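You operate a simulated robot arm through the tools that you are given. There is no shell and no other tool. Be economical: measure what you need, move in short steps, check, and stop when the job is done.

You run a simulated robot arm. Do the job below in one go: nothing can be reset, and whatever is moved stays where it is left.

TASK
Swap the old juice in the glass with the yellow band for water.
Fine: tip the juice into the green mug, glass back; then water from the steel jug about up to the line, jug back; leave the other glass; spill nothing. Set down upright: what you pick out, steel jug.

The check looks at the end state, three seconds after you hand in, the way a careful person would. Anything else that was tipped, shoved, dropped, spilled or broken makes it a failure.

THE ROBOT
A 6-joint arm with a two-finger parallel gripper, fixed in place. Base frame: the origin is at the foot of the arm, x ahead of it, y to its left, z up. Readings come in m, rad, newtons and seconds.
With the tool pointing down near the work surface it reaches from about 0.1 to 0.56 m from the base axis. Its first joint turns from -1.152 to 1.152 rad. Payload 2.7 kg.
The tool frame sits at the grasp point between the pads (the TCP): z along the fingers, y along the line on which they close. The tips reach 0.023 m beyond it. The gripper opens to 0.094 m. The fingers are 0.038 m wide and 0.01 m thick; the gripper's body (0.054 by 0.096 m) begins 0.039 m behind the TCP.
Orientation is told as [roll, pitch, yaw] about the base's x, y, z axes, in that order, counted from this pose: with the fingers straight down and closing along the base's y, the tool's x points along the base's -x, its y along +y and its z along -z.

THE INTERFACE
- The arm moves only by the tool send_rows. Its argument "commands" is text: rows parted by semicolons, each of 7 numbers parted by spaces: the turn, a rotation vector about the base's x, y, z in rad, then the shift along the base's x, y, z in m, then the gripper command, from -1 (fully open) to 1 (shut), values between in proportion. In form: ax ay az x y z fingers; .... A call has 1 to 8 rows; each row shifts and turns the commanded pose from where the row before left it. Rows are played at 5 a second. More than 0.05 m and 0.15 rad between two rows, or a gripper value outside its range, and nothing of the call is played. Where a pose cannot be reached the arm comes as near as it can. A force on the tool above 40 N (or 10 N above the force at the start of the call, whichever is more), or a blocked arm, ends the call early, and 0.2 s more pass. The fingers move at their own pace (about 0.045 m/s each) and stop on an object; they squeeze with about 38 N. The grip force told is the motor's: it shows also when the fingers shut on nothing. Time passes only in rows, and 0.2 s behind the last, so rows that do not move let the fingers close. The reply holds the time, the measured pose of the TCP, the force on the tool along the base axes, the opening and the grip force, in the units named above and with some noise, with the torque about the TCP (base axes, N m) and any sound that the robot's microphone picked up.
- Cameras (640 x 400 px; columns grow to the right, rows downward): "scene" is fixed at [0.0943, -0.449, 1.4171]; the picture's right is [0.56, -0.83, 0.00], its down [-0.37, -0.26, -0.89] and it looks along [0.74, 0.50, -0.45] (base axes); focal length 265 px, centre (320, 200). "wrist" rides on the gripper at [0.087, 0.016, -0.074] in the tool frame; the picture's right is [-0.18, 0.98, 0.00], its down [-0.58, -0.11, -0.81] and it looks along [-0.79, -0.15, 0.59] (tool axes); focal length 243 px, centre (320, 200). There is no depth. A picture from a camera that has moved, and an enlarged one, comes with that camera's place and axes in the base frame and with its lens.
- get_image(camera): a new picture of that camera. It takes no simulated time.
- zoom(camera, box): a new picture of the part [left, top, right, bottom] of that camera's present view, enlarged. It takes no simulated time.
- finish_job(): hands the job in; it is judged then, once.

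Go step by step. Nothing tells you positions but the pictures and the camera data: compare them with the known pose of the tool, close in by small moves and look again before you grip or let go. The budget is 120 turns and 84 pictures, counting those below and the enlarged ones. Unless the task says otherwise, let go and move clear before handing in, and close with one line.

The tools are called after "Call:" by a JSON object that holds its "op" and its "data". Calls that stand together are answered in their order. send_rows: Moves the arm, as the interface text tells. Its arguments: {"type":"object","properties":{"commands":{"type":"string"}},"required":["commands"]} The other tools are called the same way: get_image (camera) takes a picture; zoom (camera, box) takes an enlarged picture of a part of a camera's view; finish_job () hands the job in.

At the start:

```text
time: 0.0
tool_pos: [0.2588, -0.2113, 1.2795]
ee_rot: [0.0, 0.001, -0.001]
contact_force: [0.2, 0.1, 0.0]
wrist_torque: [0.02, 0.01, -0.02]
finger_gap: 0.0939
gripper_force: 0.0
```

scene: 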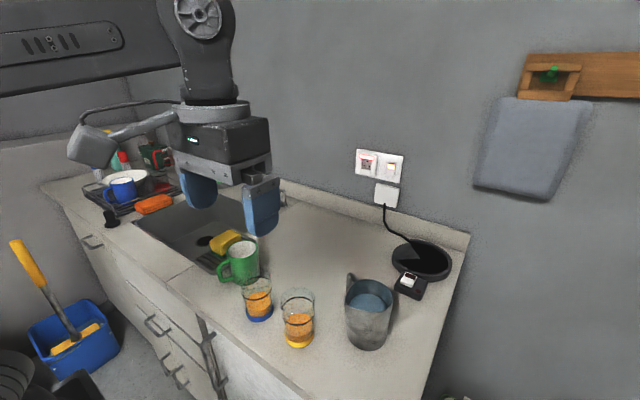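
wrist: 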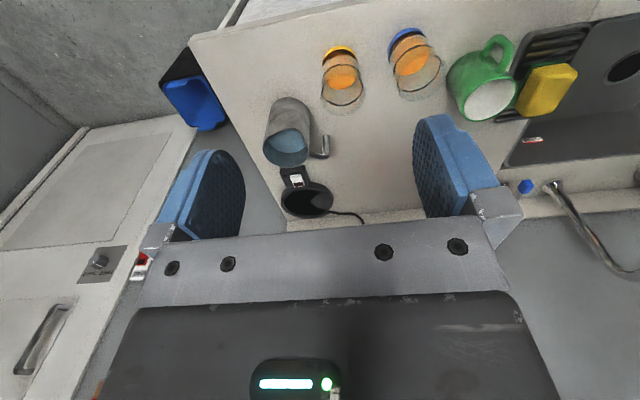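

I see two glasses (blue and yellow band), a green mug at the sink edge and a steel jug. I'll zoom in to get accurate positions.

Call:
{"op": "zoom", "data": {"camera": "scene", "box": [200, 220, 440, 370]}}

Call:
{"op": "zoom", "data": {"camera": "wrist", "box": [240, 10, 560, 220]}}

```text
2.67 times, centred on (320, 295) of scene
camera zoom: at [0.0943, -0.449, 1.4171], right [0.56, -0.83, 0.0], down [-0.37, -0.26, -0.89], along [0.74, 0.5, -0.45], focal length 706 px, centre (320, -53)
```

zoom: 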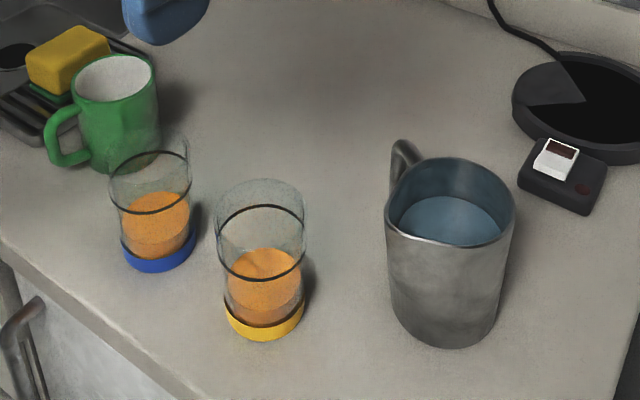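

```text
1.90 times, centred on (400, 115) of wrist
camera zoom: at [0.1714, -0.1959, 1.3534], right [0.18, 0.98, 0.0], down [0.58, -0.11, 0.81], along [0.79, -0.15, -0.59], focal length 462 px, centre (168, 362)
```

zoom: 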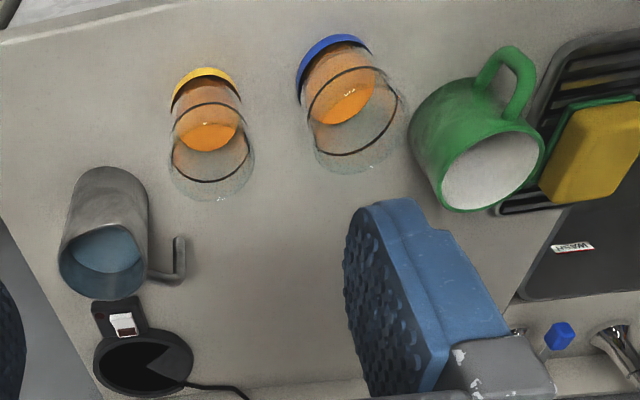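

The counter is at z≈0.89; the yellow glass is near (0.38,-0.20), the blue near (0.39,-0.08), the mug near (0.46,0.05) and the jug near (0.465,-0.32) with its handle toward +y. I want a horizontal side grip with the wrist camera on top, so I test a half turn of the wrist first.

Call:
{"op": "send_rows", "data": {"commands": "0 0 -0.15 0 0 0 -1;0 0 -0.15 0 0 0 -1;0 0 -0.15 0 0 0 -1;0 0 -0.15 0 0 0 -1;0 0 -0.15 0 0 0 -1;0 0 -0.15 0 0 0 -1;0 0 -0.15 0 0 0 -1;0 0 -0.15 0 0 0 -1"}}

```text
time: 1.8
tool_pos: [0.2587, -0.213, 1.2783]
ee_rot: [-0.003, 0.0, -1.203]
contact_force: [-0.2, -0.6, -0.8]
wrist_torque: [0.0, 0.01, -0.01]
finger_gap: 0.0941
gripper_force: 0.1
```

Turning works so far; I continue the yaw to -π.

Call:
{"op": "send_rows", "data": {"commands": "0 0 -0.15 0 0 0 -1;0 0 -0.15 0 0 0 -1;0 0 -0.15 0 0 0 -1;0 0 -0.15 0 0 0 -1;0 0 -0.15 0 0 0 -1;0 0 -0.15 0 0 0 -1;0 0 -0.15 0 0 0 -1;0 0 -0.15 0 0 0 -1"}}

Call:
{"op": "send_rows", "data": {"commands": "0 0 -0.15 0 0 0 -1;0 0 -0.15 0 0 0 -1;0 0 -0.15 0 0 0 -1;0 0 -0.15 0 0 0 -1;0 0 -0.1416 0 0 0 -1;0 0 0 0 0 0 -1"}}

```text
time: 3.6
tool_pos: [0.2582, -0.2119, 1.2789]
ee_rot: [-0.002, -0.001, -2.401]
contact_force: [0.5, -0.3, -0.9]
wrist_torque: [-0.01, -0.01, 0.02]
finger_gap: 0.0939
gripper_force: 0.1
```

```text
time: 5.0
tool_pos: [0.2582, -0.2124, 1.2782]
ee_rot: [-0.002, 0.001, 3.142]
contact_force: [0.0, -0.5, -0.1]
wrist_torque: [0.01, 0.02, 0.03]
finger_gap: 0.0941
gripper_force: 0.1
```

The half turn works. Now I pitch the tool forward to horizontal (about -y).

Call:
{"op": "send_rows", "data": {"commands": "0 -0.15 0 0.005 0 0 -1;0 -0.15 0 0.005 0 0 -1;0 -0.15 0 0.005 0 0 -1;0 -0.15 0 0.005 0 0 -1;0 -0.15 0 0.005 0 0 -1;0 -0.15 0 0.005 0 0 -1;0 -0.15 0 0.005 0 0 -1;0 -0.15 0 0.005 0 0 -1"}}

Call:
{"op": "get_image", "data": {"camera": "wrist"}}

Call:
{"op": "get_image", "data": {"camera": "scene"}}

```text
time: 6.8
tool_pos: [0.298, -0.2141, 1.2793]
ee_rot: [0.01, 1.2, -3.134]
contact_force: [-0.4, -0.6, -0.1]
wrist_torque: [-0.02, 0.0, -0.01]
finger_gap: 0.094
gripper_force: 0.0
```

```text
79 pictures are left
camera wrist: at [0.2597, -0.2291, 1.3866], right [-0.07, -0.98, -0.17], down [-0.96, 0.11, -0.25], along [0.26, 0.15, -0.95], focal length 243 px, centre (320, 200)
```

wrist: 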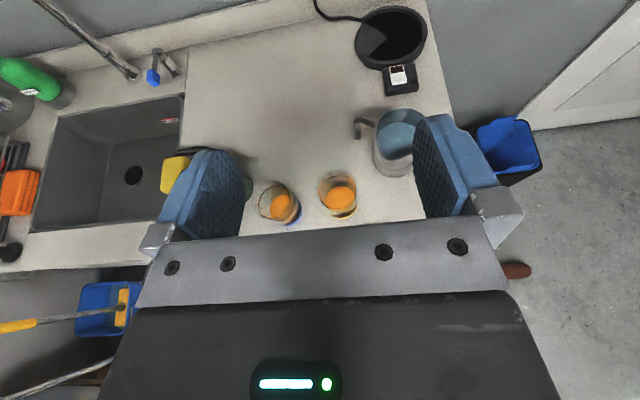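

```text
78 pictures are left
```

scene: 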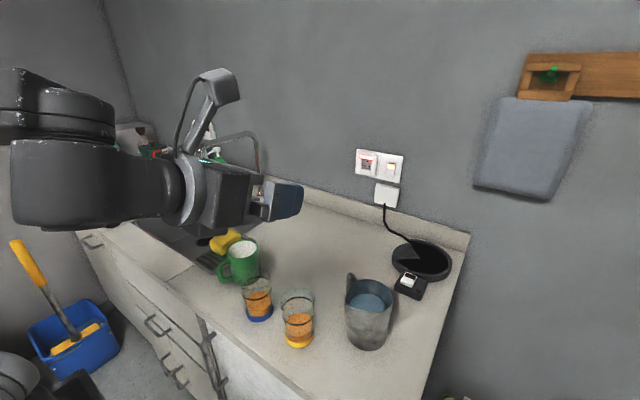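

The arm is well posed for a side grip. I finish the pitch and descend in front of the counter at the yellow glass's y.

Call:
{"op": "send_rows", "data": {"commands": "0 -0.13 0 -0.01 0.004 -0.03 -1;0 -0.13 0 -0.01 0.004 -0.03 -1;0 -0.1108 0 0 0.004 -0.03 -1;0 0 0 0 0 -0.04 -1;0 0 0 0 0 -0.04 -1;0 0 0 0 0 -0.04 -1;0 0 0 0 0 0 -1"}}

Call:
{"op": "get_image", "data": {"camera": "wrist"}}

Call:
{"op": "get_image", "data": {"camera": "scene"}}

```text
time: 8.4
tool_pos: [0.2897, -0.1933, 1.0671]
ee_rot: [1.37, 1.57, -1.771]
contact_force: [-0.2, -0.1, 0.4]
wrist_torque: [0.02, 0.03, -0.04]
finger_gap: 0.0938
gripper_force: 0.0
out of reach, approached as far as the arm can: row 3, 5, 6
```

```text
77 pictures are left
camera wrist: at [0.2145, -0.2083, 1.1534], right [0.0, -0.98, -0.18], down [-0.81, 0.11, -0.58], along [0.59, 0.15, -0.79], focal length 243 px, centre (320, 200)
```

wrist: 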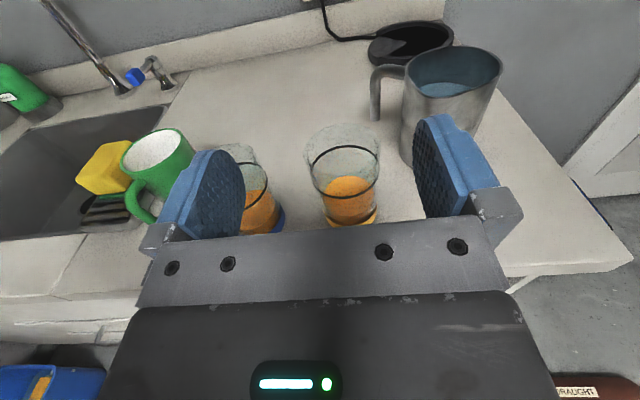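

```text
76 pictures are left
```

scene: 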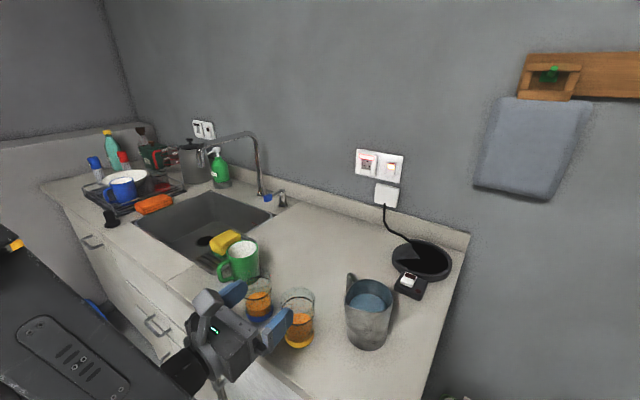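

The horizontal pose is reach-limited close to the base, so I'll go in from above the glass instead, straddling it. I zoom to pin down the glass.

Call:
{"op": "zoom", "data": {"camera": "wrist", "box": [240, 100, 440, 225]}}

Call:
{"op": "zoom", "data": {"camera": "scene", "box": [230, 270, 350, 350]}}

```text
3.20 times, centred on (340, 162) of wrist
camera zoom: at [0.2145, -0.2083, 1.1534], right [0.0, -0.98, -0.18], down [-0.81, 0.11, -0.58], along [0.59, 0.15, -0.79], focal length 776 px, centre (256, 320)
```

zoom: 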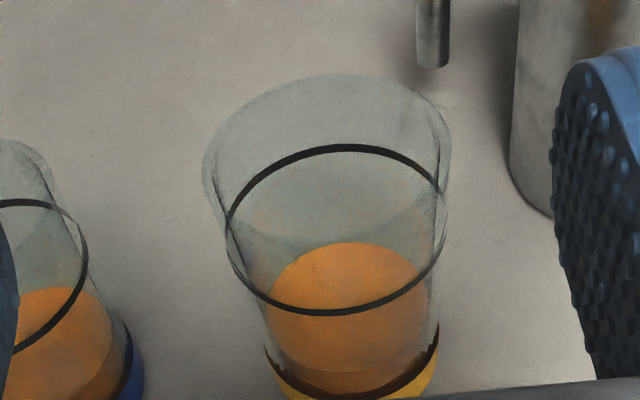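

```text
5.00 times, centred on (290, 310) of scene
camera zoom: at [0.0943, -0.449, 1.4171], right [0.56, -0.83, 0.0], down [-0.37, -0.26, -0.89], along [0.74, 0.5, -0.45], focal length 1324 px, centre (470, -350)
```

zoom: 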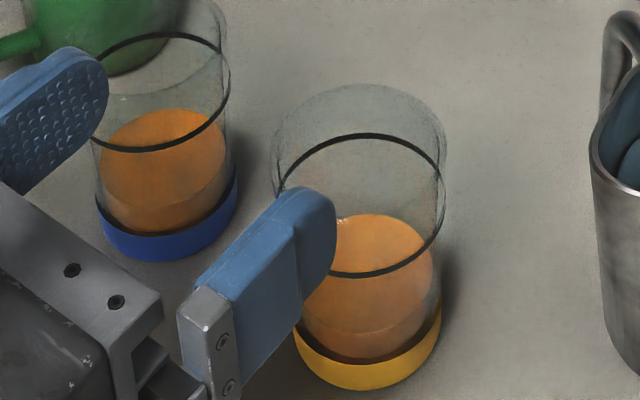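

Glass axis ≈ (0.387,-0.199), ring (fill line) at z≈0.968, rim ≈1.0, counter ≈0.889, diameter ≈0.07. I move above it, horizontal.

Call:
{"op": "send_rows", "data": {"commands": "0 0 0 0.03 0 0.01 -1;0 0 0 0.03 0 0 -1;0 0 0 0.03 0 0 -1;0 0 0 0 0 0 -1"}}

Call:
{"op": "get_image", "data": {"camera": "wrist"}}

Call:
{"op": "get_image", "data": {"camera": "scene"}}

```text
time: 9.4
tool_pos: [0.3818, -0.1938, 1.079]
ee_rot: [0.933, 1.569, -2.208]
contact_force: [1.2, -0.6, -0.1]
wrist_torque: [-0.02, 0.01, -0.04]
finger_gap: 0.0939
gripper_force: 0.0
```

```text
73 pictures are left
camera wrist: at [0.306, -0.2097, 1.1653], right [0.0, -0.98, -0.18], down [-0.81, 0.11, -0.58], along [0.59, 0.15, -0.79], focal length 243 px, centre (320, 200)
```

wrist: 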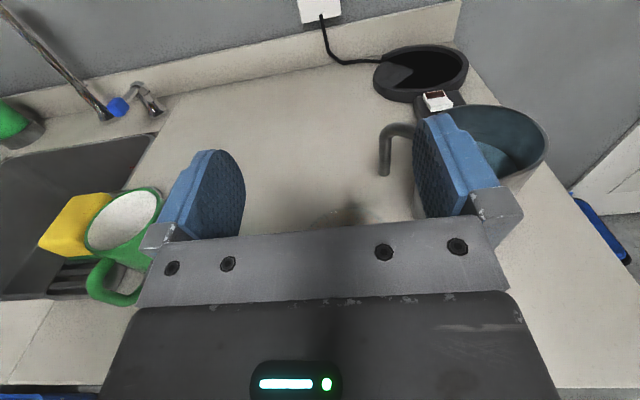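

```text
72 pictures are left
```

scene: 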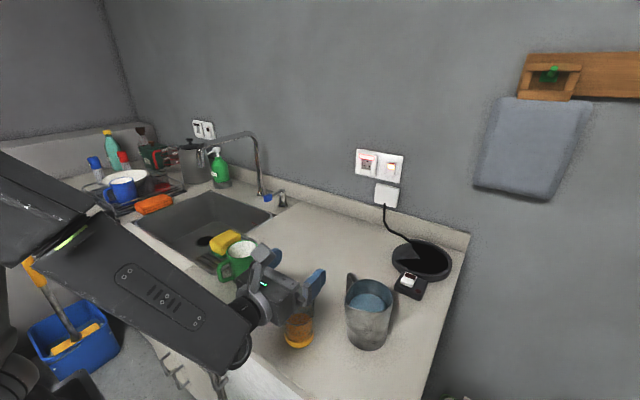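

The arm sits above the glass. I correct y slightly and descend in small steps, checking the clearance.

Call:
{"op": "send_rows", "data": {"commands": "0 0 0 -0.003 -0.005 0 -1;0 0 0 0 0 -0.025 -1;0 0 0 0 0 -0.025 -1;0 0 0 0 0 0 -1"}}

Call:
{"op": "get_image", "data": {"camera": "wrist"}}

Call:
{"op": "zoom", "data": {"camera": "scene", "box": [200, 230, 400, 380]}}

```text
time: 10.4
tool_pos: [0.3766, -0.1987, 1.0311]
ee_rot: [1.129, 1.57, -2.014]
contact_force: [-0.3, -0.6, 1.0]
wrist_torque: [0.04, 0.01, 0.0]
finger_gap: 0.0938
gripper_force: 0.1
```

```text
71 pictures are left
camera wrist: at [0.3022, -0.2142, 1.1179], right [0.0, -0.98, -0.18], down [-0.81, 0.11, -0.58], along [0.59, 0.15, -0.79], focal length 243 px, centre (320, 200)
```

wrist: 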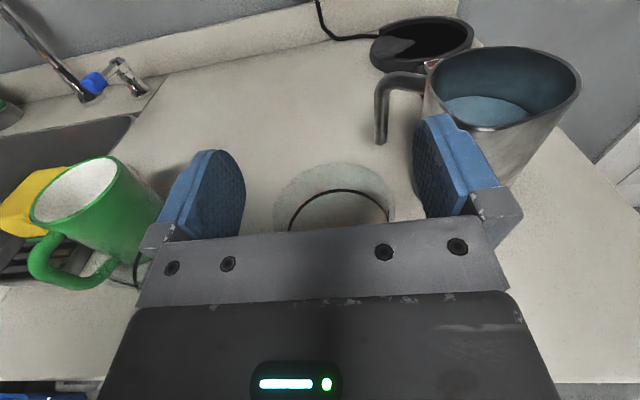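

```text
2.67 times, centred on (300, 305) of scene
camera zoom: at [0.0943, -0.449, 1.4171], right [0.56, -0.83, 0.0], down [-0.37, -0.26, -0.89], along [0.74, 0.5, -0.45], focal length 706 px, centre (373, -80)
```

zoom: 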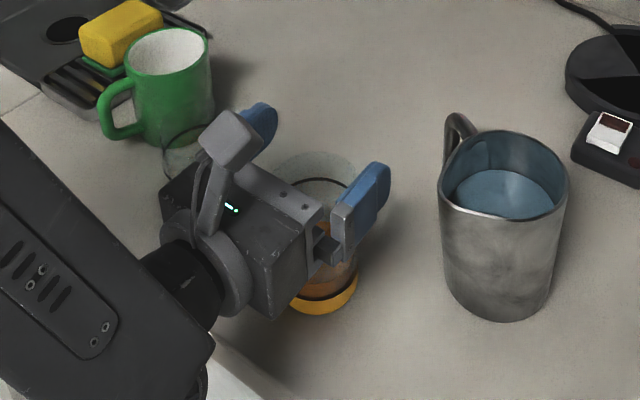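

Glass rim is centred between the pads. I continue down to grip height (z≈0.95).

Call:
{"op": "send_rows", "data": {"commands": "0 0 0 0 0 -0.02 -1;0 0 0 0 0 -0.02 -1;0 0 0 0.001 0 -0.02 -1;0 0 0 0.002 0 -0.02 -1;0 0 0 0 0 0 -1"}}

Call:
{"op": "get_image", "data": {"camera": "wrist"}}

Call:
{"op": "zoom", "data": {"camera": "scene", "box": [200, 230, 400, 380]}}

```text
time: 11.6
tool_pos: [0.3802, -0.1992, 0.9509]
ee_rot: [1.36, 1.568, -1.782]
contact_force: [-0.2, -0.5, 1.0]
wrist_torque: [0.0, 0.03, 0.04]
finger_gap: 0.0939
gripper_force: 0.1
```

```text
69 pictures are left
camera wrist: at [0.3059, -0.2149, 1.0377], right [0.0, -0.98, -0.18], down [-0.81, 0.11, -0.58], along [0.59, 0.15, -0.79], focal length 243 px, centre (320, 200)
```

wrist: 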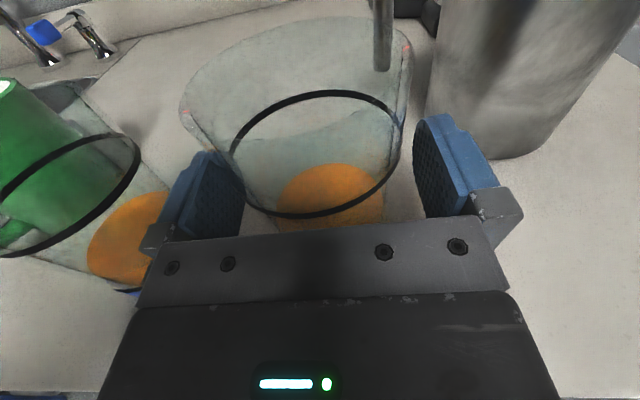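

```text
2.67 times, centred on (300, 305) of scene
camera zoom: at [0.0943, -0.449, 1.4171], right [0.56, -0.83, 0.0], down [-0.37, -0.26, -0.89], along [0.74, 0.5, -0.45], focal length 706 px, centre (373, -80)
```

zoom: 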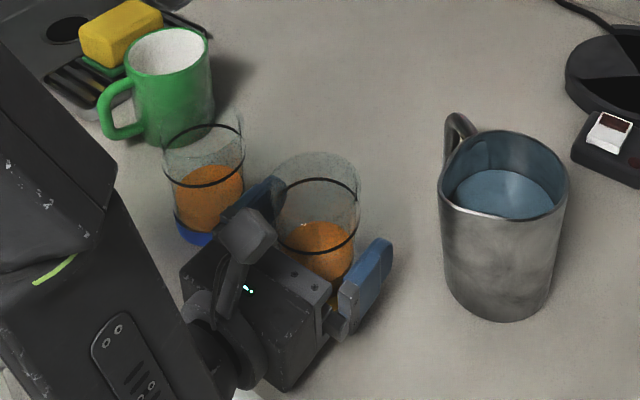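

The glass is straddled below its line. I close the fingers.

Call:
{"op": "send_rows", "data": {"commands": "0 0 0 0 0 0 -0.5;0 0 0 0 0 0 -0.3;0 0 0 0 0 0 0;0 0 0 0 0 0 0.3;0 0 0 0 0 0 1;0 0 0 0 0 0 1"}}

Call:
{"op": "get_image", "data": {"camera": "wrist"}}

```text
time: 13.0
tool_pos: [0.3812, -0.1999, 0.9524]
ee_rot: [1.033, 1.568, -2.106]
contact_force: [0.2, -0.1, 0.4]
wrist_torque: [0.0, -0.03, -0.02]
finger_gap: 0.0665
gripper_force: 38.5
```

```text
67 pictures are left
camera wrist: at [0.3058, -0.215, 1.0379], right [0.0, -0.98, -0.18], down [-0.81, 0.11, -0.58], along [0.59, 0.15, -0.79], focal length 243 px, centre (320, 200)
```

wrist: 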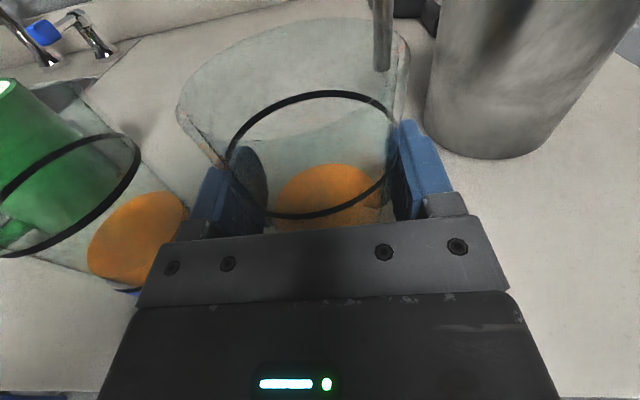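

Gripped firmly (gap 0.0665). I lift slowly straight up.

Call:
{"op": "send_rows", "data": {"commands": "0 0 0 0 0 0.01 1;0 0 0 0 0 0.02 1;0 0 0 0 0 0.025 1;0 0 0 0 0 0.03 1;0 0 0 0 0 0.03 1;0 0 0 0 0 0.03 1;0 0 0 0 0 0.02 1;0 0 0 0 0 0.005 1"}}

Call:
{"op": "get_image", "data": {"camera": "wrist"}}

Call:
{"op": "zoom", "data": {"camera": "scene", "box": [180, 190, 420, 370]}}

```text
time: 14.8
tool_pos: [0.3812, -0.1985, 1.1204]
ee_rot: [0.689, 1.569, -2.45]
contact_force: [-0.2, 0.7, -2.6]
wrist_torque: [0.03, 0.0, 0.0]
finger_gap: 0.0664
gripper_force: 38.0
```

```text
66 pictures are left
camera wrist: at [0.3063, -0.2145, 1.2068], right [0.0, -0.98, -0.18], down [-0.81, 0.11, -0.58], along [0.59, 0.15, -0.79], focal length 243 px, centre (320, 200)
```

wrist: 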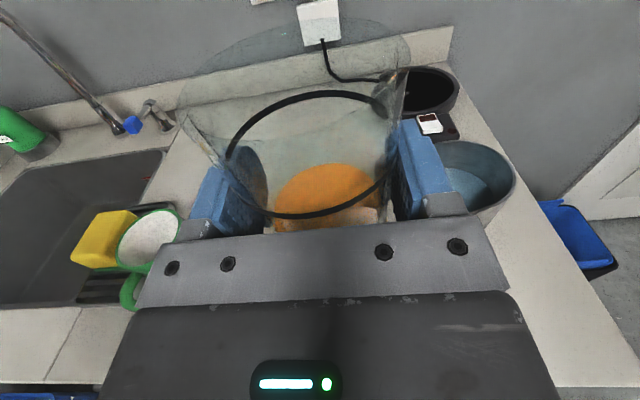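

```text
2.22 times, centred on (300, 280) of scene
camera zoom: at [0.0943, -0.449, 1.4171], right [0.56, -0.83, 0.0], down [-0.37, -0.26, -0.89], along [0.74, 0.5, -0.45], focal length 588 px, centre (364, 22)
```

zoom: 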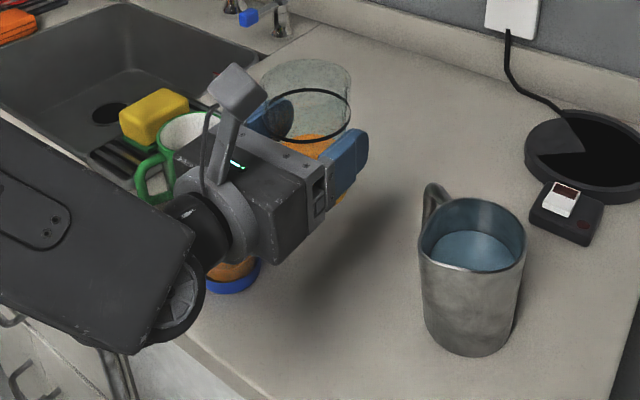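

Glass is lifted cleanly. I carry it toward the mug, staying to its -y side.

Call:
{"op": "send_rows", "data": {"commands": "0 0 0 0.005 0.01 0 1;0 0 0 0.015 0.025 0 1;0 0 0 0.015 0.025 0 1;0 0 0 0.015 0.025 0 1;0 0 0 0.015 0.025 0 1;0 0 0 0.01 0.01 0 1;0 0 0 0 0 0 1"}}

Call:
{"op": "get_image", "data": {"camera": "wrist"}}

Call:
{"op": "zoom", "data": {"camera": "scene", "box": [180, 190, 420, 370]}}

```text
time: 16.4
tool_pos: [0.4565, -0.0802, 1.1201]
ee_rot: [1.042, 1.568, -2.098]
contact_force: [-0.2, -0.4, -2.0]
wrist_torque: [0.03, 0.01, -0.02]
finger_gap: 0.0663
gripper_force: 37.9
```

```text
64 pictures are left
camera wrist: at [0.3811, -0.0959, 1.2065], right [0.0, -0.98, -0.18], down [-0.81, 0.11, -0.58], along [0.59, 0.15, -0.79], focal length 243 px, centre (320, 200)
```

wrist: 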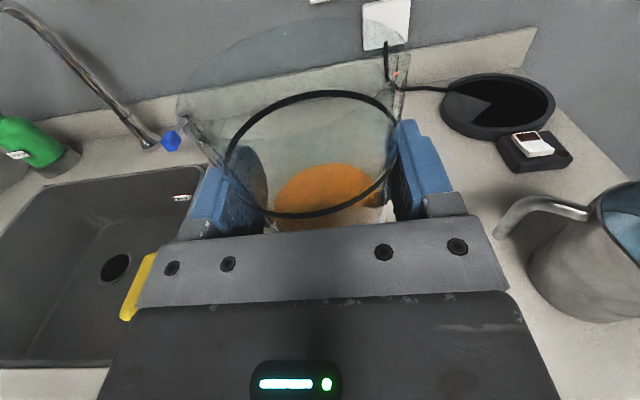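

```text
2.22 times, centred on (300, 280) of scene
camera zoom: at [0.0944, -0.4489, 1.4171], right [0.56, -0.83, 0.0], down [-0.37, -0.26, -0.89], along [0.74, 0.5, -0.45], focal length 588 px, centre (364, 22)
```

zoom: 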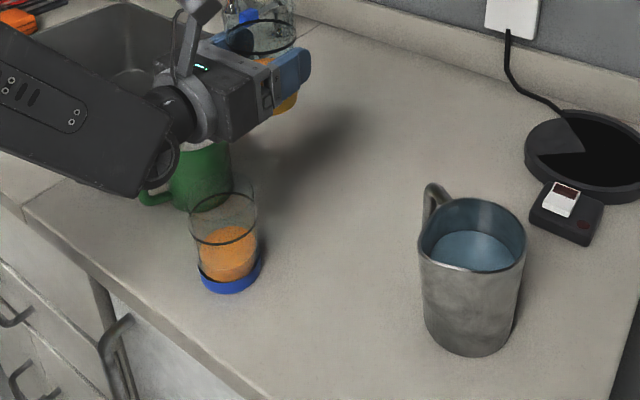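

The mug centre is at about (0.453,0.047), rim z≈0.977. I tilt the glass toward +y to ~43° (below spilling angle) while placing its lip over the mug.

Call:
{"op": "send_rows", "data": {"commands": "-0.1 0 0 -0.002 0.01 0 1;-0.13 0 0 -0.002 0.01 0 1;-0.13 0 0 -0.002 0.01 -0.005 1;-0.13 0 0 -0.002 0.01 -0.01 1;-0.13 0 0 -0.001 0.005 -0.01 1;-0.13 0 0 0 0 -0.01 1;0 0 0 0 0 0 1"}}

Call:
{"op": "get_image", "data": {"camera": "wrist"}}

Call:
{"op": "zoom", "data": {"camera": "scene", "box": [160, 150, 360, 330]}}

```text
time: 18.0
tool_pos: [0.4483, -0.034, 1.0858]
ee_rot: [1.567, 0.816, -1.572]
contact_force: [-0.1, 0.0, -3.1]
wrist_torque: [-0.01, -0.03, 0.01]
finger_gap: 0.0665
gripper_force: 38.0
```

```text
62 pictures are left
camera wrist: at [0.3725, 0.0132, 1.1591], right [0.0, -0.84, 0.54], down [-0.81, -0.32, -0.5], along [0.59, -0.43, -0.68], focal length 243 px, centre (320, 200)
```

wrist: 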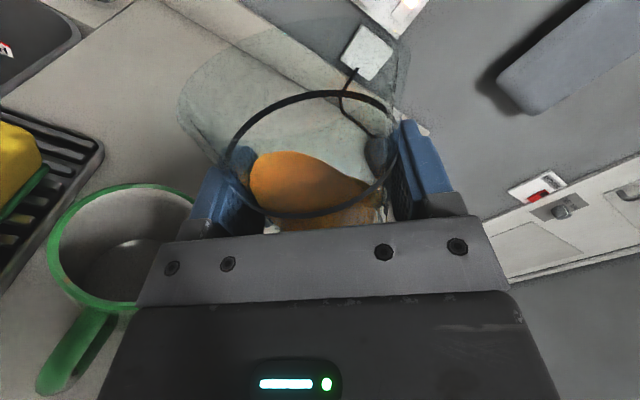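

```text
2.22 times, centred on (260, 240) of scene
camera zoom: at [0.0943, -0.449, 1.4171], right [0.56, -0.83, 0.0], down [-0.37, -0.26, -0.89], along [0.74, 0.5, -0.45], focal length 588 px, centre (453, 111)
```

zoom: 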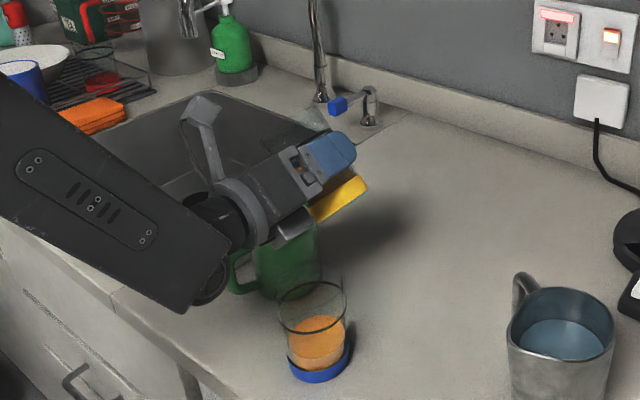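

The mug shows at about (0.444,0.04). I shift slightly to centre over it and tip slowly until flow begins.

Call:
{"op": "send_rows", "data": {"commands": "-0.1 0 0 -0.004 0.001 -0.006 1;-0.1 0 0 -0.004 0.001 -0.006 1;-0.06 0 0 -0.001 0.001 -0.005 1;-0.04 0 0 0 0.001 0 1;-0.04 0 0 0 0.001 0 1;-0.04 0 0 0 0.001 0 1;0 0 0 0 0 0 1"}}

Call:
{"op": "get_image", "data": {"camera": "wrist"}}

Call:
{"op": "zoom", "data": {"camera": "scene", "box": [160, 150, 360, 330]}}

```text
time: 19.6
tool_pos: [0.4383, -0.0285, 1.0682]
ee_rot: [1.569, 0.438, -1.573]
contact_force: [-0.1, -0.4, -2.6]
wrist_torque: [0.0, -0.01, -0.01]
finger_gap: 0.0663
gripper_force: 38.1
```

```text
60 pictures are left
camera wrist: at [0.3634, 0.0437, 1.1198], right [0.0, -0.58, 0.81], down [-0.81, -0.48, -0.34], along [0.59, -0.65, -0.47], focal length 243 px, centre (320, 200)
```

wrist: 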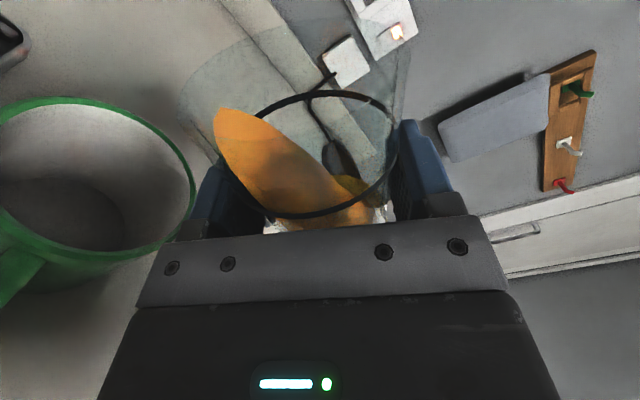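

```text
2.22 times, centred on (260, 240) of scene
camera zoom: at [0.0943, -0.449, 1.4171], right [0.56, -0.83, 0.0], down [-0.37, -0.26, -0.89], along [0.74, 0.5, -0.45], focal length 588 px, centre (453, 111)
```

zoom: 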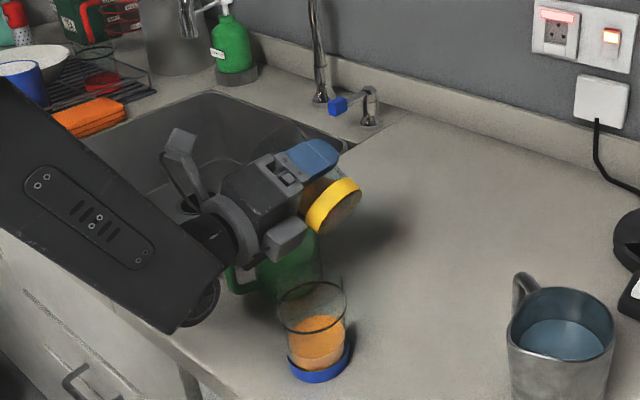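

Juice is reaching the lip, which is over the mug. I continue tipping slowly.

Call:
{"op": "send_rows", "data": {"commands": "-0.05 0 0 0.003 0.001 0 1;-0.05 0 0 0 0.001 0 1;-0.05 0 0 0 0.001 0 1;-0.05 0 0 0 0.001 0 1;0 0 0 0 0 0 1;0 0 0 0 0 0 1"}}

Call:
{"op": "get_image", "data": {"camera": "wrist"}}

Call:
{"op": "zoom", "data": {"camera": "scene", "box": [160, 150, 360, 330]}}

```text
time: 21.0
tool_pos: [0.4409, -0.0249, 1.0682]
ee_rot: [1.569, 0.239, -1.573]
contact_force: [1.4, 0.1, -2.2]
wrist_torque: [0.03, 0.03, -0.03]
finger_gap: 0.0665
gripper_force: 37.9
```

```text
58 pictures are left
camera wrist: at [0.3666, 0.0567, 1.104], right [0.0, -0.41, 0.91], down [-0.81, -0.54, -0.24], along [0.59, -0.74, -0.33], focal length 243 px, centre (320, 200)
```

wrist: 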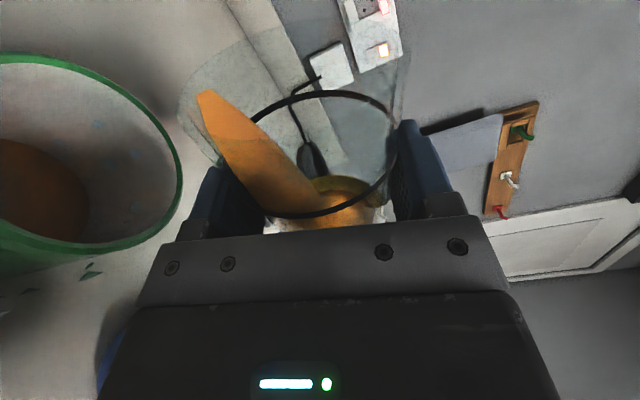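

```text
2.22 times, centred on (260, 240) of scene
camera zoom: at [0.0943, -0.449, 1.4171], right [0.56, -0.83, 0.0], down [-0.37, -0.26, -0.89], along [0.74, 0.5, -0.45], focal length 588 px, centre (453, 111)
```

zoom: 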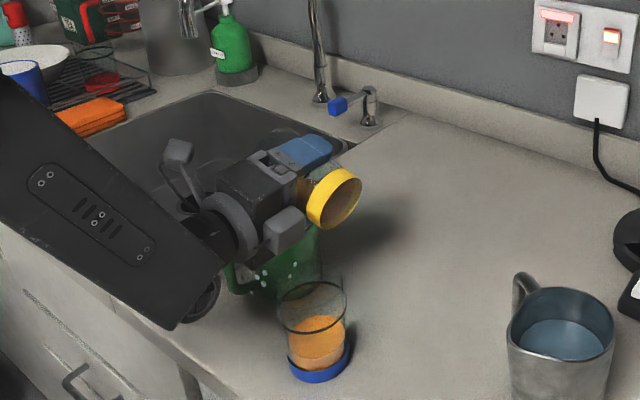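

Juice is arriving in the mug. I check the specks on the mug's outside before going on.

Call:
{"op": "zoom", "data": {"camera": "scene", "box": [215, 210, 295, 270]}}

Call:
{"op": "zoom", "data": {"camera": "wrist", "box": [0, 30, 240, 330]}}

```text
6.67 times, centred on (255, 240) of scene
camera zoom: at [0.0943, -0.449, 1.4171], right [0.56, -0.83, 0.0], down [-0.37, -0.26, -0.89], along [0.74, 0.5, -0.45], focal length 1765 px, centre (753, -67)
```

zoom: 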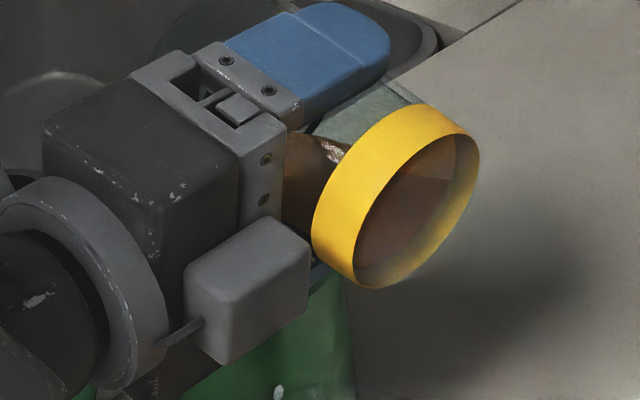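

```text
1.33 times, centred on (120, 180) of wrist
camera zoom: at [0.3666, 0.0567, 1.104], right [0.0, -0.41, 0.91], down [-0.81, -0.54, -0.24], along [0.59, -0.74, -0.33], focal length 324 px, centre (587, 227)
```

zoom: 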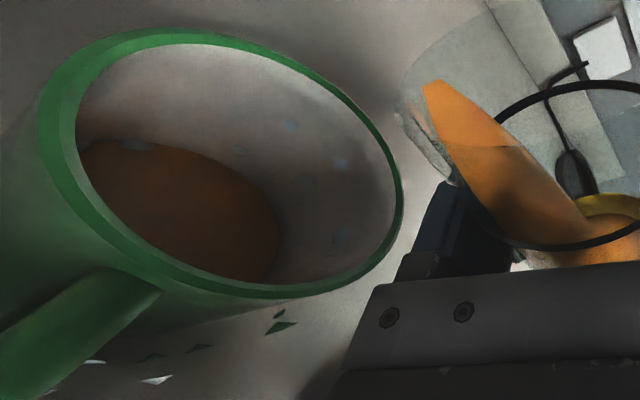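

Call:
{"op": "zoom", "data": {"camera": "scene", "box": [220, 225, 300, 285]}}

```text
6.67 times, centred on (260, 255) of scene
camera zoom: at [0.0943, -0.449, 1.4171], right [0.56, -0.83, 0.0], down [-0.37, -0.26, -0.89], along [0.74, 0.5, -0.45], focal length 1765 px, centre (720, -167)
```

zoom: 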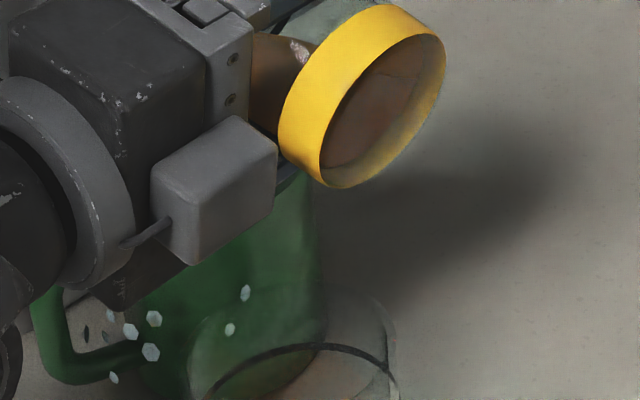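

No orange anywhere outside the mug; the flecks look like light glints. I continue tipping slowly.

Call:
{"op": "send_rows", "data": {"commands": "-0.04 0 0 0.002 0.001 0 1;-0.04 0 0 0 0.001 0 1;-0.04 0 0 0 0.001 0 1;-0.04 0 0 0 0.001 0 1;-0.04 0 0 0 0.001 0 1;-0.04 0 0 0 0.001 0 1;0 0 0 0 0 0 1;0 0 0 0 0 0 1"}}

Call:
{"op": "get_image", "data": {"camera": "wrist"}}

```text
time: 22.8
tool_pos: [0.4433, -0.019, 1.068]
ee_rot: [1.571, -0.001, -1.565]
contact_force: [0.5, 0.3, -2.2]
wrist_torque: [0.01, -0.02, 0.0]
finger_gap: 0.0664
gripper_force: 38.1
```

```text
53 pictures are left
camera wrist: at [0.3677, 0.0665, 1.0843], right [0.0, -0.18, 0.98], down [-0.8, -0.59, -0.11], along [0.6, -0.79, -0.15], focal length 243 px, centre (320, 200)
```

wrist: 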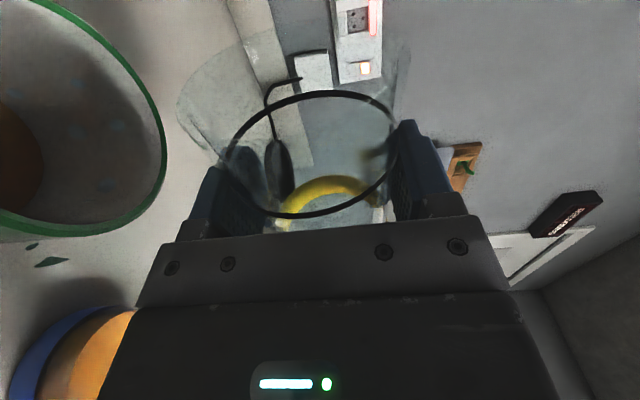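

The glass looks emptied; I tip further to ~115° and hold to drain the last drops.

Call:
{"op": "send_rows", "data": {"commands": "-0.08 0 0 0 0.003 0 1;-0.08 0 0 0 0.003 0 1;-0.08 0 0 0 0.003 0 1;-0.08 0 0 0 0.003 0 1;-0.08 0 0 0 0.003 0 1;0 0 0 0 0 0 1;0 0 0 0 0 0 1;0 0 0 0 0 0 1"}}

Call:
{"op": "get_image", "data": {"camera": "wrist"}}

```text
time: 24.6
tool_pos: [0.4399, -0.0194, 1.071]
ee_rot: [1.57, -0.398, -1.565]
contact_force: [0.5, 0.1, -2.0]
wrist_torque: [0.05, -0.01, 0.02]
finger_gap: 0.0666
gripper_force: 38.4
out of reach, approached as far as the arm can: row 1, 3, 4
```

```text
52 pictures are left
camera wrist: at [0.3645, 0.0665, 1.0514], right [0.0, 0.21, 0.98], down [-0.8, -0.58, 0.13], along [0.6, -0.79, 0.17], focal length 243 px, centre (320, 200)
```

wrist: 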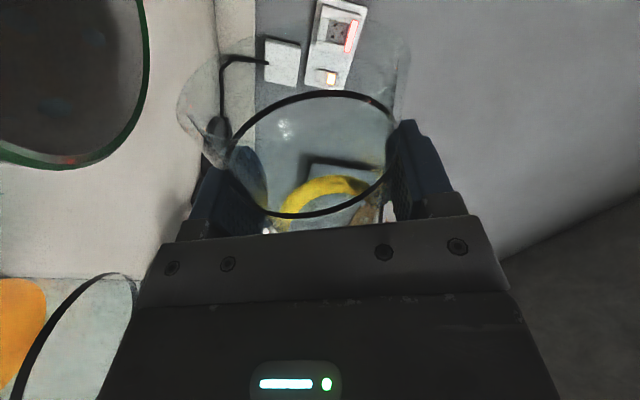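

The glass is empty. I rotate it back upright over the same spot, rising a little.

Call:
{"op": "send_rows", "data": {"commands": "0.12 0 0 0 0 0 1;0.15 0 0 0 0 0 1;0.15 0 0 0 -0.002 0.005 1;0.15 0 0 0 -0.002 0.005 1;0.15 0 0 0 -0.002 0.005 1;0.15 0 0 0 -0.005 0.005 1;0.15 0 0 0 -0.005 0.01 1;0.15 0 0 0 -0.005 0.01 1"}}

Call:
{"op": "send_rows", "data": {"commands": "0.15 0 0 0 -0.005 0.01 1;0.15 0 0 0 -0.01 0.01 1;0.15 0 0 0 -0.01 0 1;0.15 0 0 0 -0.01 0 1;0.15 0 0 0 -0.01 0 1;0.05 0 0 0 0 0 1;0 0 0 0 0 0 1"}}

Call:
{"op": "get_image", "data": {"camera": "wrist"}}

Call:
{"op": "zoom", "data": {"camera": "scene", "box": [180, 190, 420, 370]}}

```text
time: 26.4
tool_pos: [0.4407, -0.0386, 1.1102]
ee_rot: [1.569, 0.772, -1.572]
contact_force: [0.4, -0.1, -0.8]
wrist_torque: [0.01, 0.03, 0.01]
finger_gap: 0.0661
gripper_force: 38.5
```

```text
time: 28.0
tool_pos: [0.44, -0.0817, 1.1289]
ee_rot: [0.669, 1.569, -2.473]
contact_force: [-0.3, -0.9, -2.0]
wrist_torque: [-0.02, 0.02, 0.03]
finger_gap: 0.0665
gripper_force: 38.1
```

```text
51 pictures are left
camera wrist: at [0.3656, -0.0982, 1.2159], right [0.0, -0.98, -0.18], down [-0.81, 0.11, -0.58], along [0.59, 0.15, -0.79], focal length 243 px, centre (320, 200)
```

wrist: 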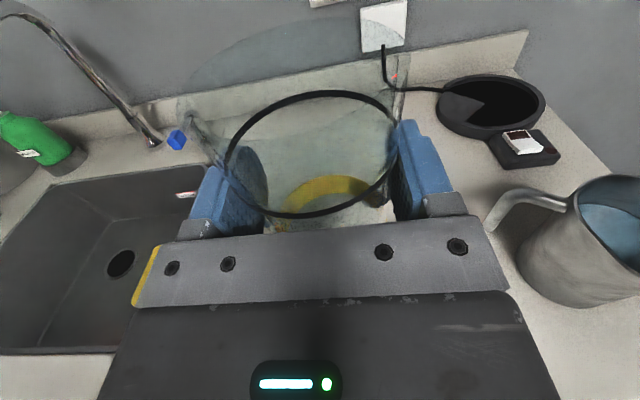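

```text
2.22 times, centred on (300, 280) of scene
camera zoom: at [0.0943, -0.449, 1.4171], right [0.56, -0.83, 0.0], down [-0.37, -0.26, -0.89], along [0.74, 0.5, -0.45], focal length 588 px, centre (364, 22)
```

zoom: 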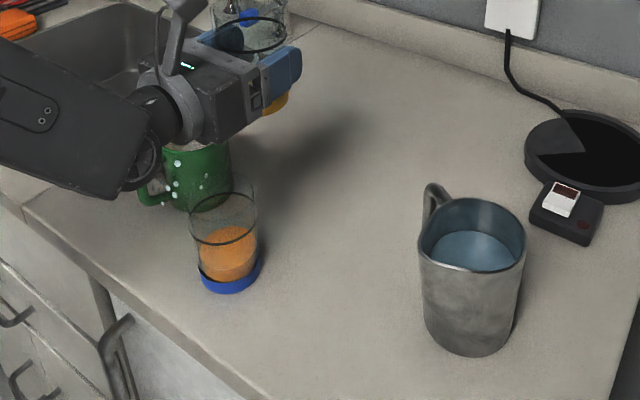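

Upright and empty. I carry the glass back above its old spot.

Call:
{"op": "send_rows", "data": {"commands": "0 0 0 -0.005 -0.012 0 1;0 0 0 -0.012 -0.025 0 1;0 0 0 -0.013 -0.025 0 1;0 0 0 -0.013 -0.025 0 1;0 0 0 -0.012 -0.02 0 1;0 0 0 -0.005 -0.01 0 1;0 0 0 0 0 -0.02 1;0 0 0 0 0 0 1"}}

Call:
{"op": "zoom", "data": {"camera": "scene", "box": [210, 215, 310, 290]}}

```text
time: 29.8
tool_pos: [0.38, -0.1994, 1.1094]
ee_rot: [1.022, 1.569, -2.121]
contact_force: [0.1, -0.6, -2.1]
wrist_torque: [0.03, 0.01, 0.02]
finger_gap: 0.0665
gripper_force: 37.6
```

```text
5.33 times, centred on (260, 252) of scene
camera zoom: at [0.0943, -0.449, 1.4171], right [0.56, -0.83, 0.0], down [-0.37, -0.26, -0.89], along [0.74, 0.5, -0.45], focal length 1412 px, centre (640, -80)
```

zoom: 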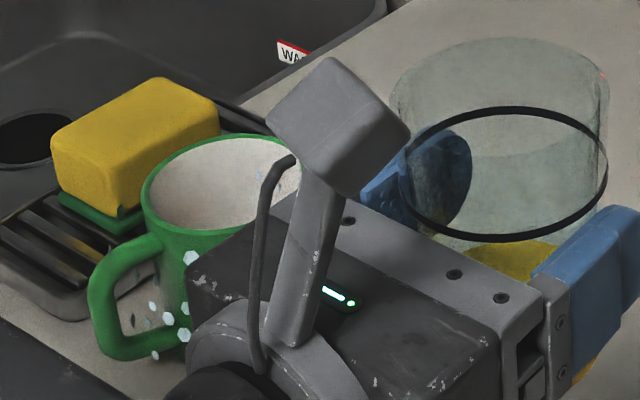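

I lower the glass onto its old spot, slowly at the end.

Call:
{"op": "send_rows", "data": {"commands": "0 0 0 0 0 -0.03 1;0 0 0 0 0 -0.04 1;0 0 0 0 0 -0.04 1;0 0 0 0 0 -0.025 1;0 0 0 0 0 -0.012 1;0 0 0 0 0 -0.006 1;0 0 0 0 0 -0.003 1;0 0 0 0 0 0 1"}}

Call:
{"op": "zoom", "data": {"camera": "scene", "box": [200, 215, 360, 365]}}

```text
time: 31.6
tool_pos: [0.3814, -0.2, 0.9528]
ee_rot: [1.217, 1.57, -1.923]
contact_force: [0.7, -0.1, -1.1]
wrist_torque: [0.03, 0.01, -0.01]
finger_gap: 0.0664
gripper_force: 37.8
```

```text
2.67 times, centred on (280, 290) of scene
camera zoom: at [0.0943, -0.449, 1.4171], right [0.56, -0.83, 0.0], down [-0.37, -0.26, -0.89], along [0.74, 0.5, -0.45], focal length 706 px, centre (427, -40)
```

zoom: 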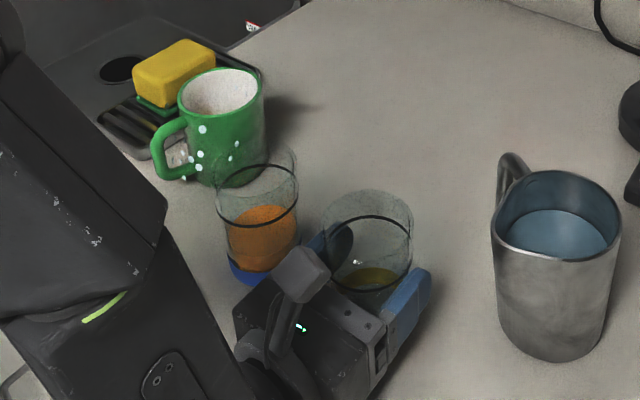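

Nearly touching; I ease down by millimetres to feel the counter.

Call:
{"op": "send_rows", "data": {"commands": "0 0 0 0 0 -0.001 1;0 0 0 0 0 -0.001 1;0 0 0 0 0 0 1"}}

Call:
{"op": "zoom", "data": {"camera": "scene", "box": [230, 225, 290, 270]}}

```text
time: 32.4
tool_pos: [0.3806, -0.2003, 0.9529]
ee_rot: [1.121, 1.57, -2.023]
contact_force: [0.0, 0.4, -2.2]
wrist_torque: [0.02, 0.0, -0.03]
finger_gap: 0.0665
gripper_force: 38.1
```

```text
8.89 times, centred on (260, 248) of scene
camera zoom: at [0.0943, -0.449, 1.4171], right [0.56, -0.83, 0.0], down [-0.37, -0.26, -0.89], along [0.74, 0.5, -0.45], focal length 2354 px, centre (853, -222)
```

zoom: 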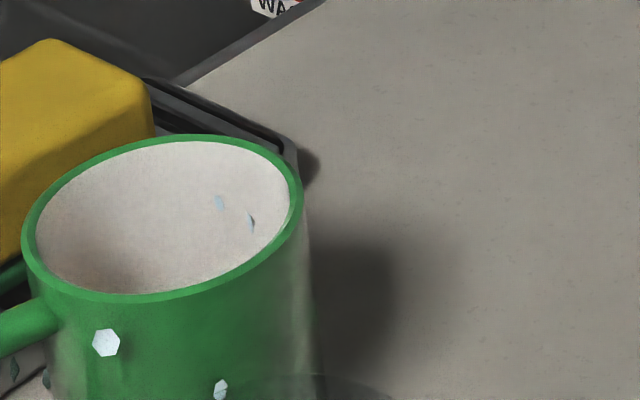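

Still bearing weight; continue a few more millimetres.

Call:
{"op": "send_rows", "data": {"commands": "0 0 0 0 0 -0.001 1;0 0 0 0 0 -0.001 1;0 0 0 0 0 0 1"}}

```text
time: 33.2
tool_pos: [0.381, -0.1993, 0.9511]
ee_rot: [2.319, 1.566, -0.819]
contact_force: [-3.9, 2.7, 19.0]
wrist_torque: [0.06, 0.66, -0.07]
finger_gap: 0.0663
gripper_force: 37.8
```

The glass is on the counter; I relieve the pressing by a millimetre and open.

Call:
{"op": "send_rows", "data": {"commands": "0 0 0 0 0 0.001 1;0 0 0 0 0 0 1;0 0 0 0 0 0 -0.5;0 0 0 0 0 0 -0.8;0 0 0 0 0 0 -1;0 0 0 0 0 0 -1;0 0 0 0 0 0 -1"}}

Call:
{"op": "get_image", "data": {"camera": "wrist"}}

```text
time: 34.8
tool_pos: [0.3801, -0.199, 0.9507]
ee_rot: [1.152, 1.569, -1.988]
contact_force: [0.0, -0.3, 0.6]
wrist_torque: [0.01, -0.01, 0.02]
finger_gap: 0.0938
gripper_force: 0.1
```

```text
46 pictures are left
camera wrist: at [0.3055, -0.2151, 1.0374], right [0.0, -0.98, -0.18], down [-0.81, 0.11, -0.58], along [0.59, 0.15, -0.79], focal length 243 px, centre (320, 200)
```

wrist: 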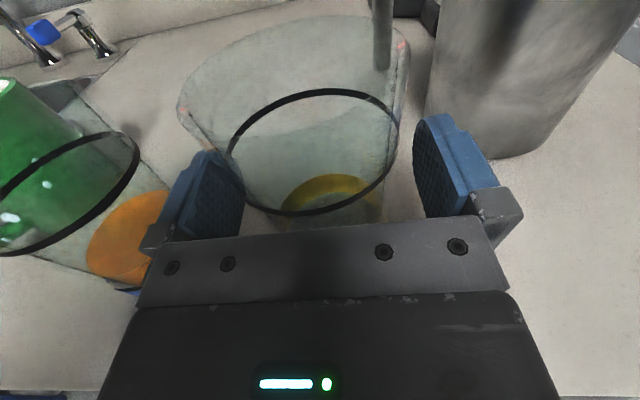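

Glass is back on its spot, upright and free. I raise straight up, clear of the rim, and look at the jug.

Call:
{"op": "send_rows", "data": {"commands": "0 0 0 0 0 0.015 -1;0 0 0 0 0 0.03 -1;0 0 0 0 0 0.04 -1;0 0 0 0 0 0.04 -1;0 0 0 0 0 0.04 -1;0 0 0 0 0 0.035 -1;0 0 0 0 0 0 -1"}}

Call:
{"op": "get_image", "data": {"camera": "wrist"}}

Call:
{"op": "zoom", "data": {"camera": "scene", "box": [330, 255, 430, 355]}}

```text
time: 36.4
tool_pos: [0.3795, -0.1993, 1.1498]
ee_rot: [0.791, 1.568, -2.35]
contact_force: [-0.3, 0.6, 0.6]
wrist_torque: [-0.01, 0.01, 0.03]
finger_gap: 0.0939
gripper_force: 0.1
```

```text
45 pictures are left
camera wrist: at [0.3054, -0.2145, 1.2368], right [0.0, -0.98, -0.18], down [-0.81, 0.11, -0.58], along [0.59, 0.15, -0.79], focal length 243 px, centre (320, 200)
```

wrist: 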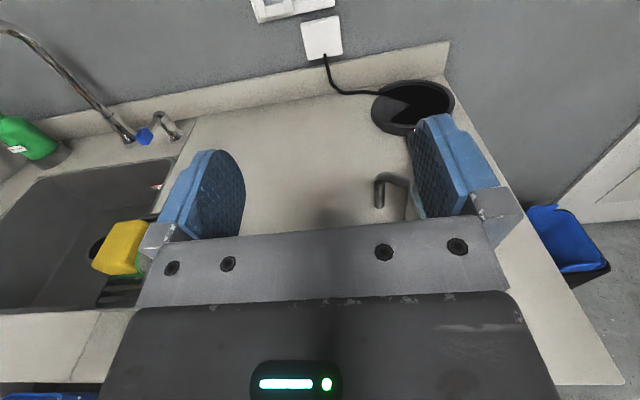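

```text
4.00 times, centred on (380, 305) of scene
camera zoom: at [0.0943, -0.4489, 1.4171], right [0.56, -0.83, 0.0], down [-0.37, -0.26, -0.89], along [0.74, 0.5, -0.45], focal length 1059 px, centre (80, -220)
```

zoom: 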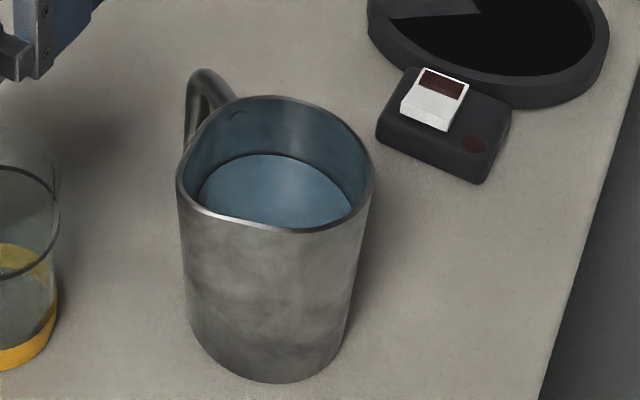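

Glass is empty and back. Now I move the camera to look at the jug's rim, spout and handle.

Call:
{"op": "send_rows", "data": {"commands": "0 0 0 -0.015 -0.03 0 -1;0 0 0 -0.015 -0.03 0 -1;0 0 0 -0.015 -0.03 -0.01 -1;0 0 0 -0.015 -0.03 -0.01 -1;0 0 0 -0.01 -0.011 -0.01 -1;0 0 0 0 0 0 -1"}}

Call:
{"op": "get_image", "data": {"camera": "wrist"}}

Call:
{"op": "zoom", "data": {"camera": "wrist", "box": [230, 60, 430, 230]}}

```text
time: 37.8
tool_pos: [0.3441, -0.3155, 1.1217]
ee_rot: [1.185, 1.568, -1.958]
contact_force: [0.5, -0.3, -0.1]
wrist_torque: [-0.01, -0.01, 0.01]
finger_gap: 0.0939
gripper_force: 0.0
out of reach, approached as far as the arm can: row 4, 5
```

```text
43 pictures are left
camera wrist: at [0.2703, -0.3309, 1.2084], right [0.0, -0.98, -0.18], down [-0.81, 0.11, -0.58], along [0.59, 0.15, -0.79], focal length 243 px, centre (320, 200)
```

wrist: 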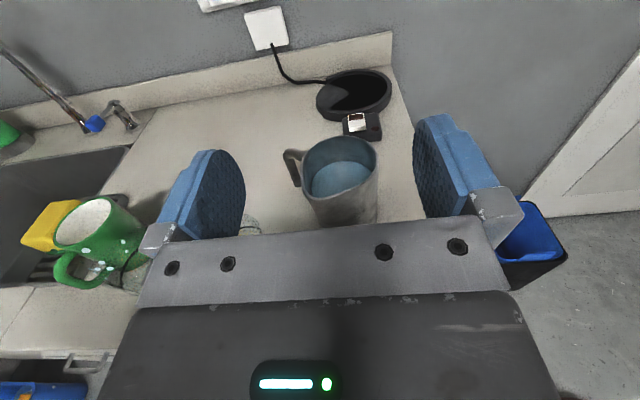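

```text
2.35 times, centred on (330, 145) of wrist
camera zoom: at [0.2703, -0.3309, 1.2084], right [0.0, -0.98, -0.18], down [-0.81, 0.11, -0.58], along [0.59, 0.15, -0.79], focal length 571 px, centre (296, 329)
```

zoom: 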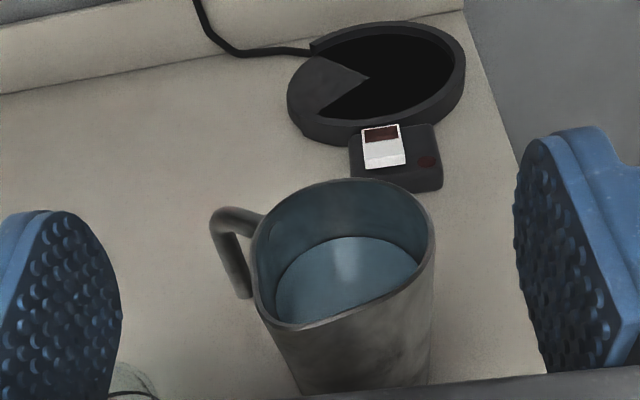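

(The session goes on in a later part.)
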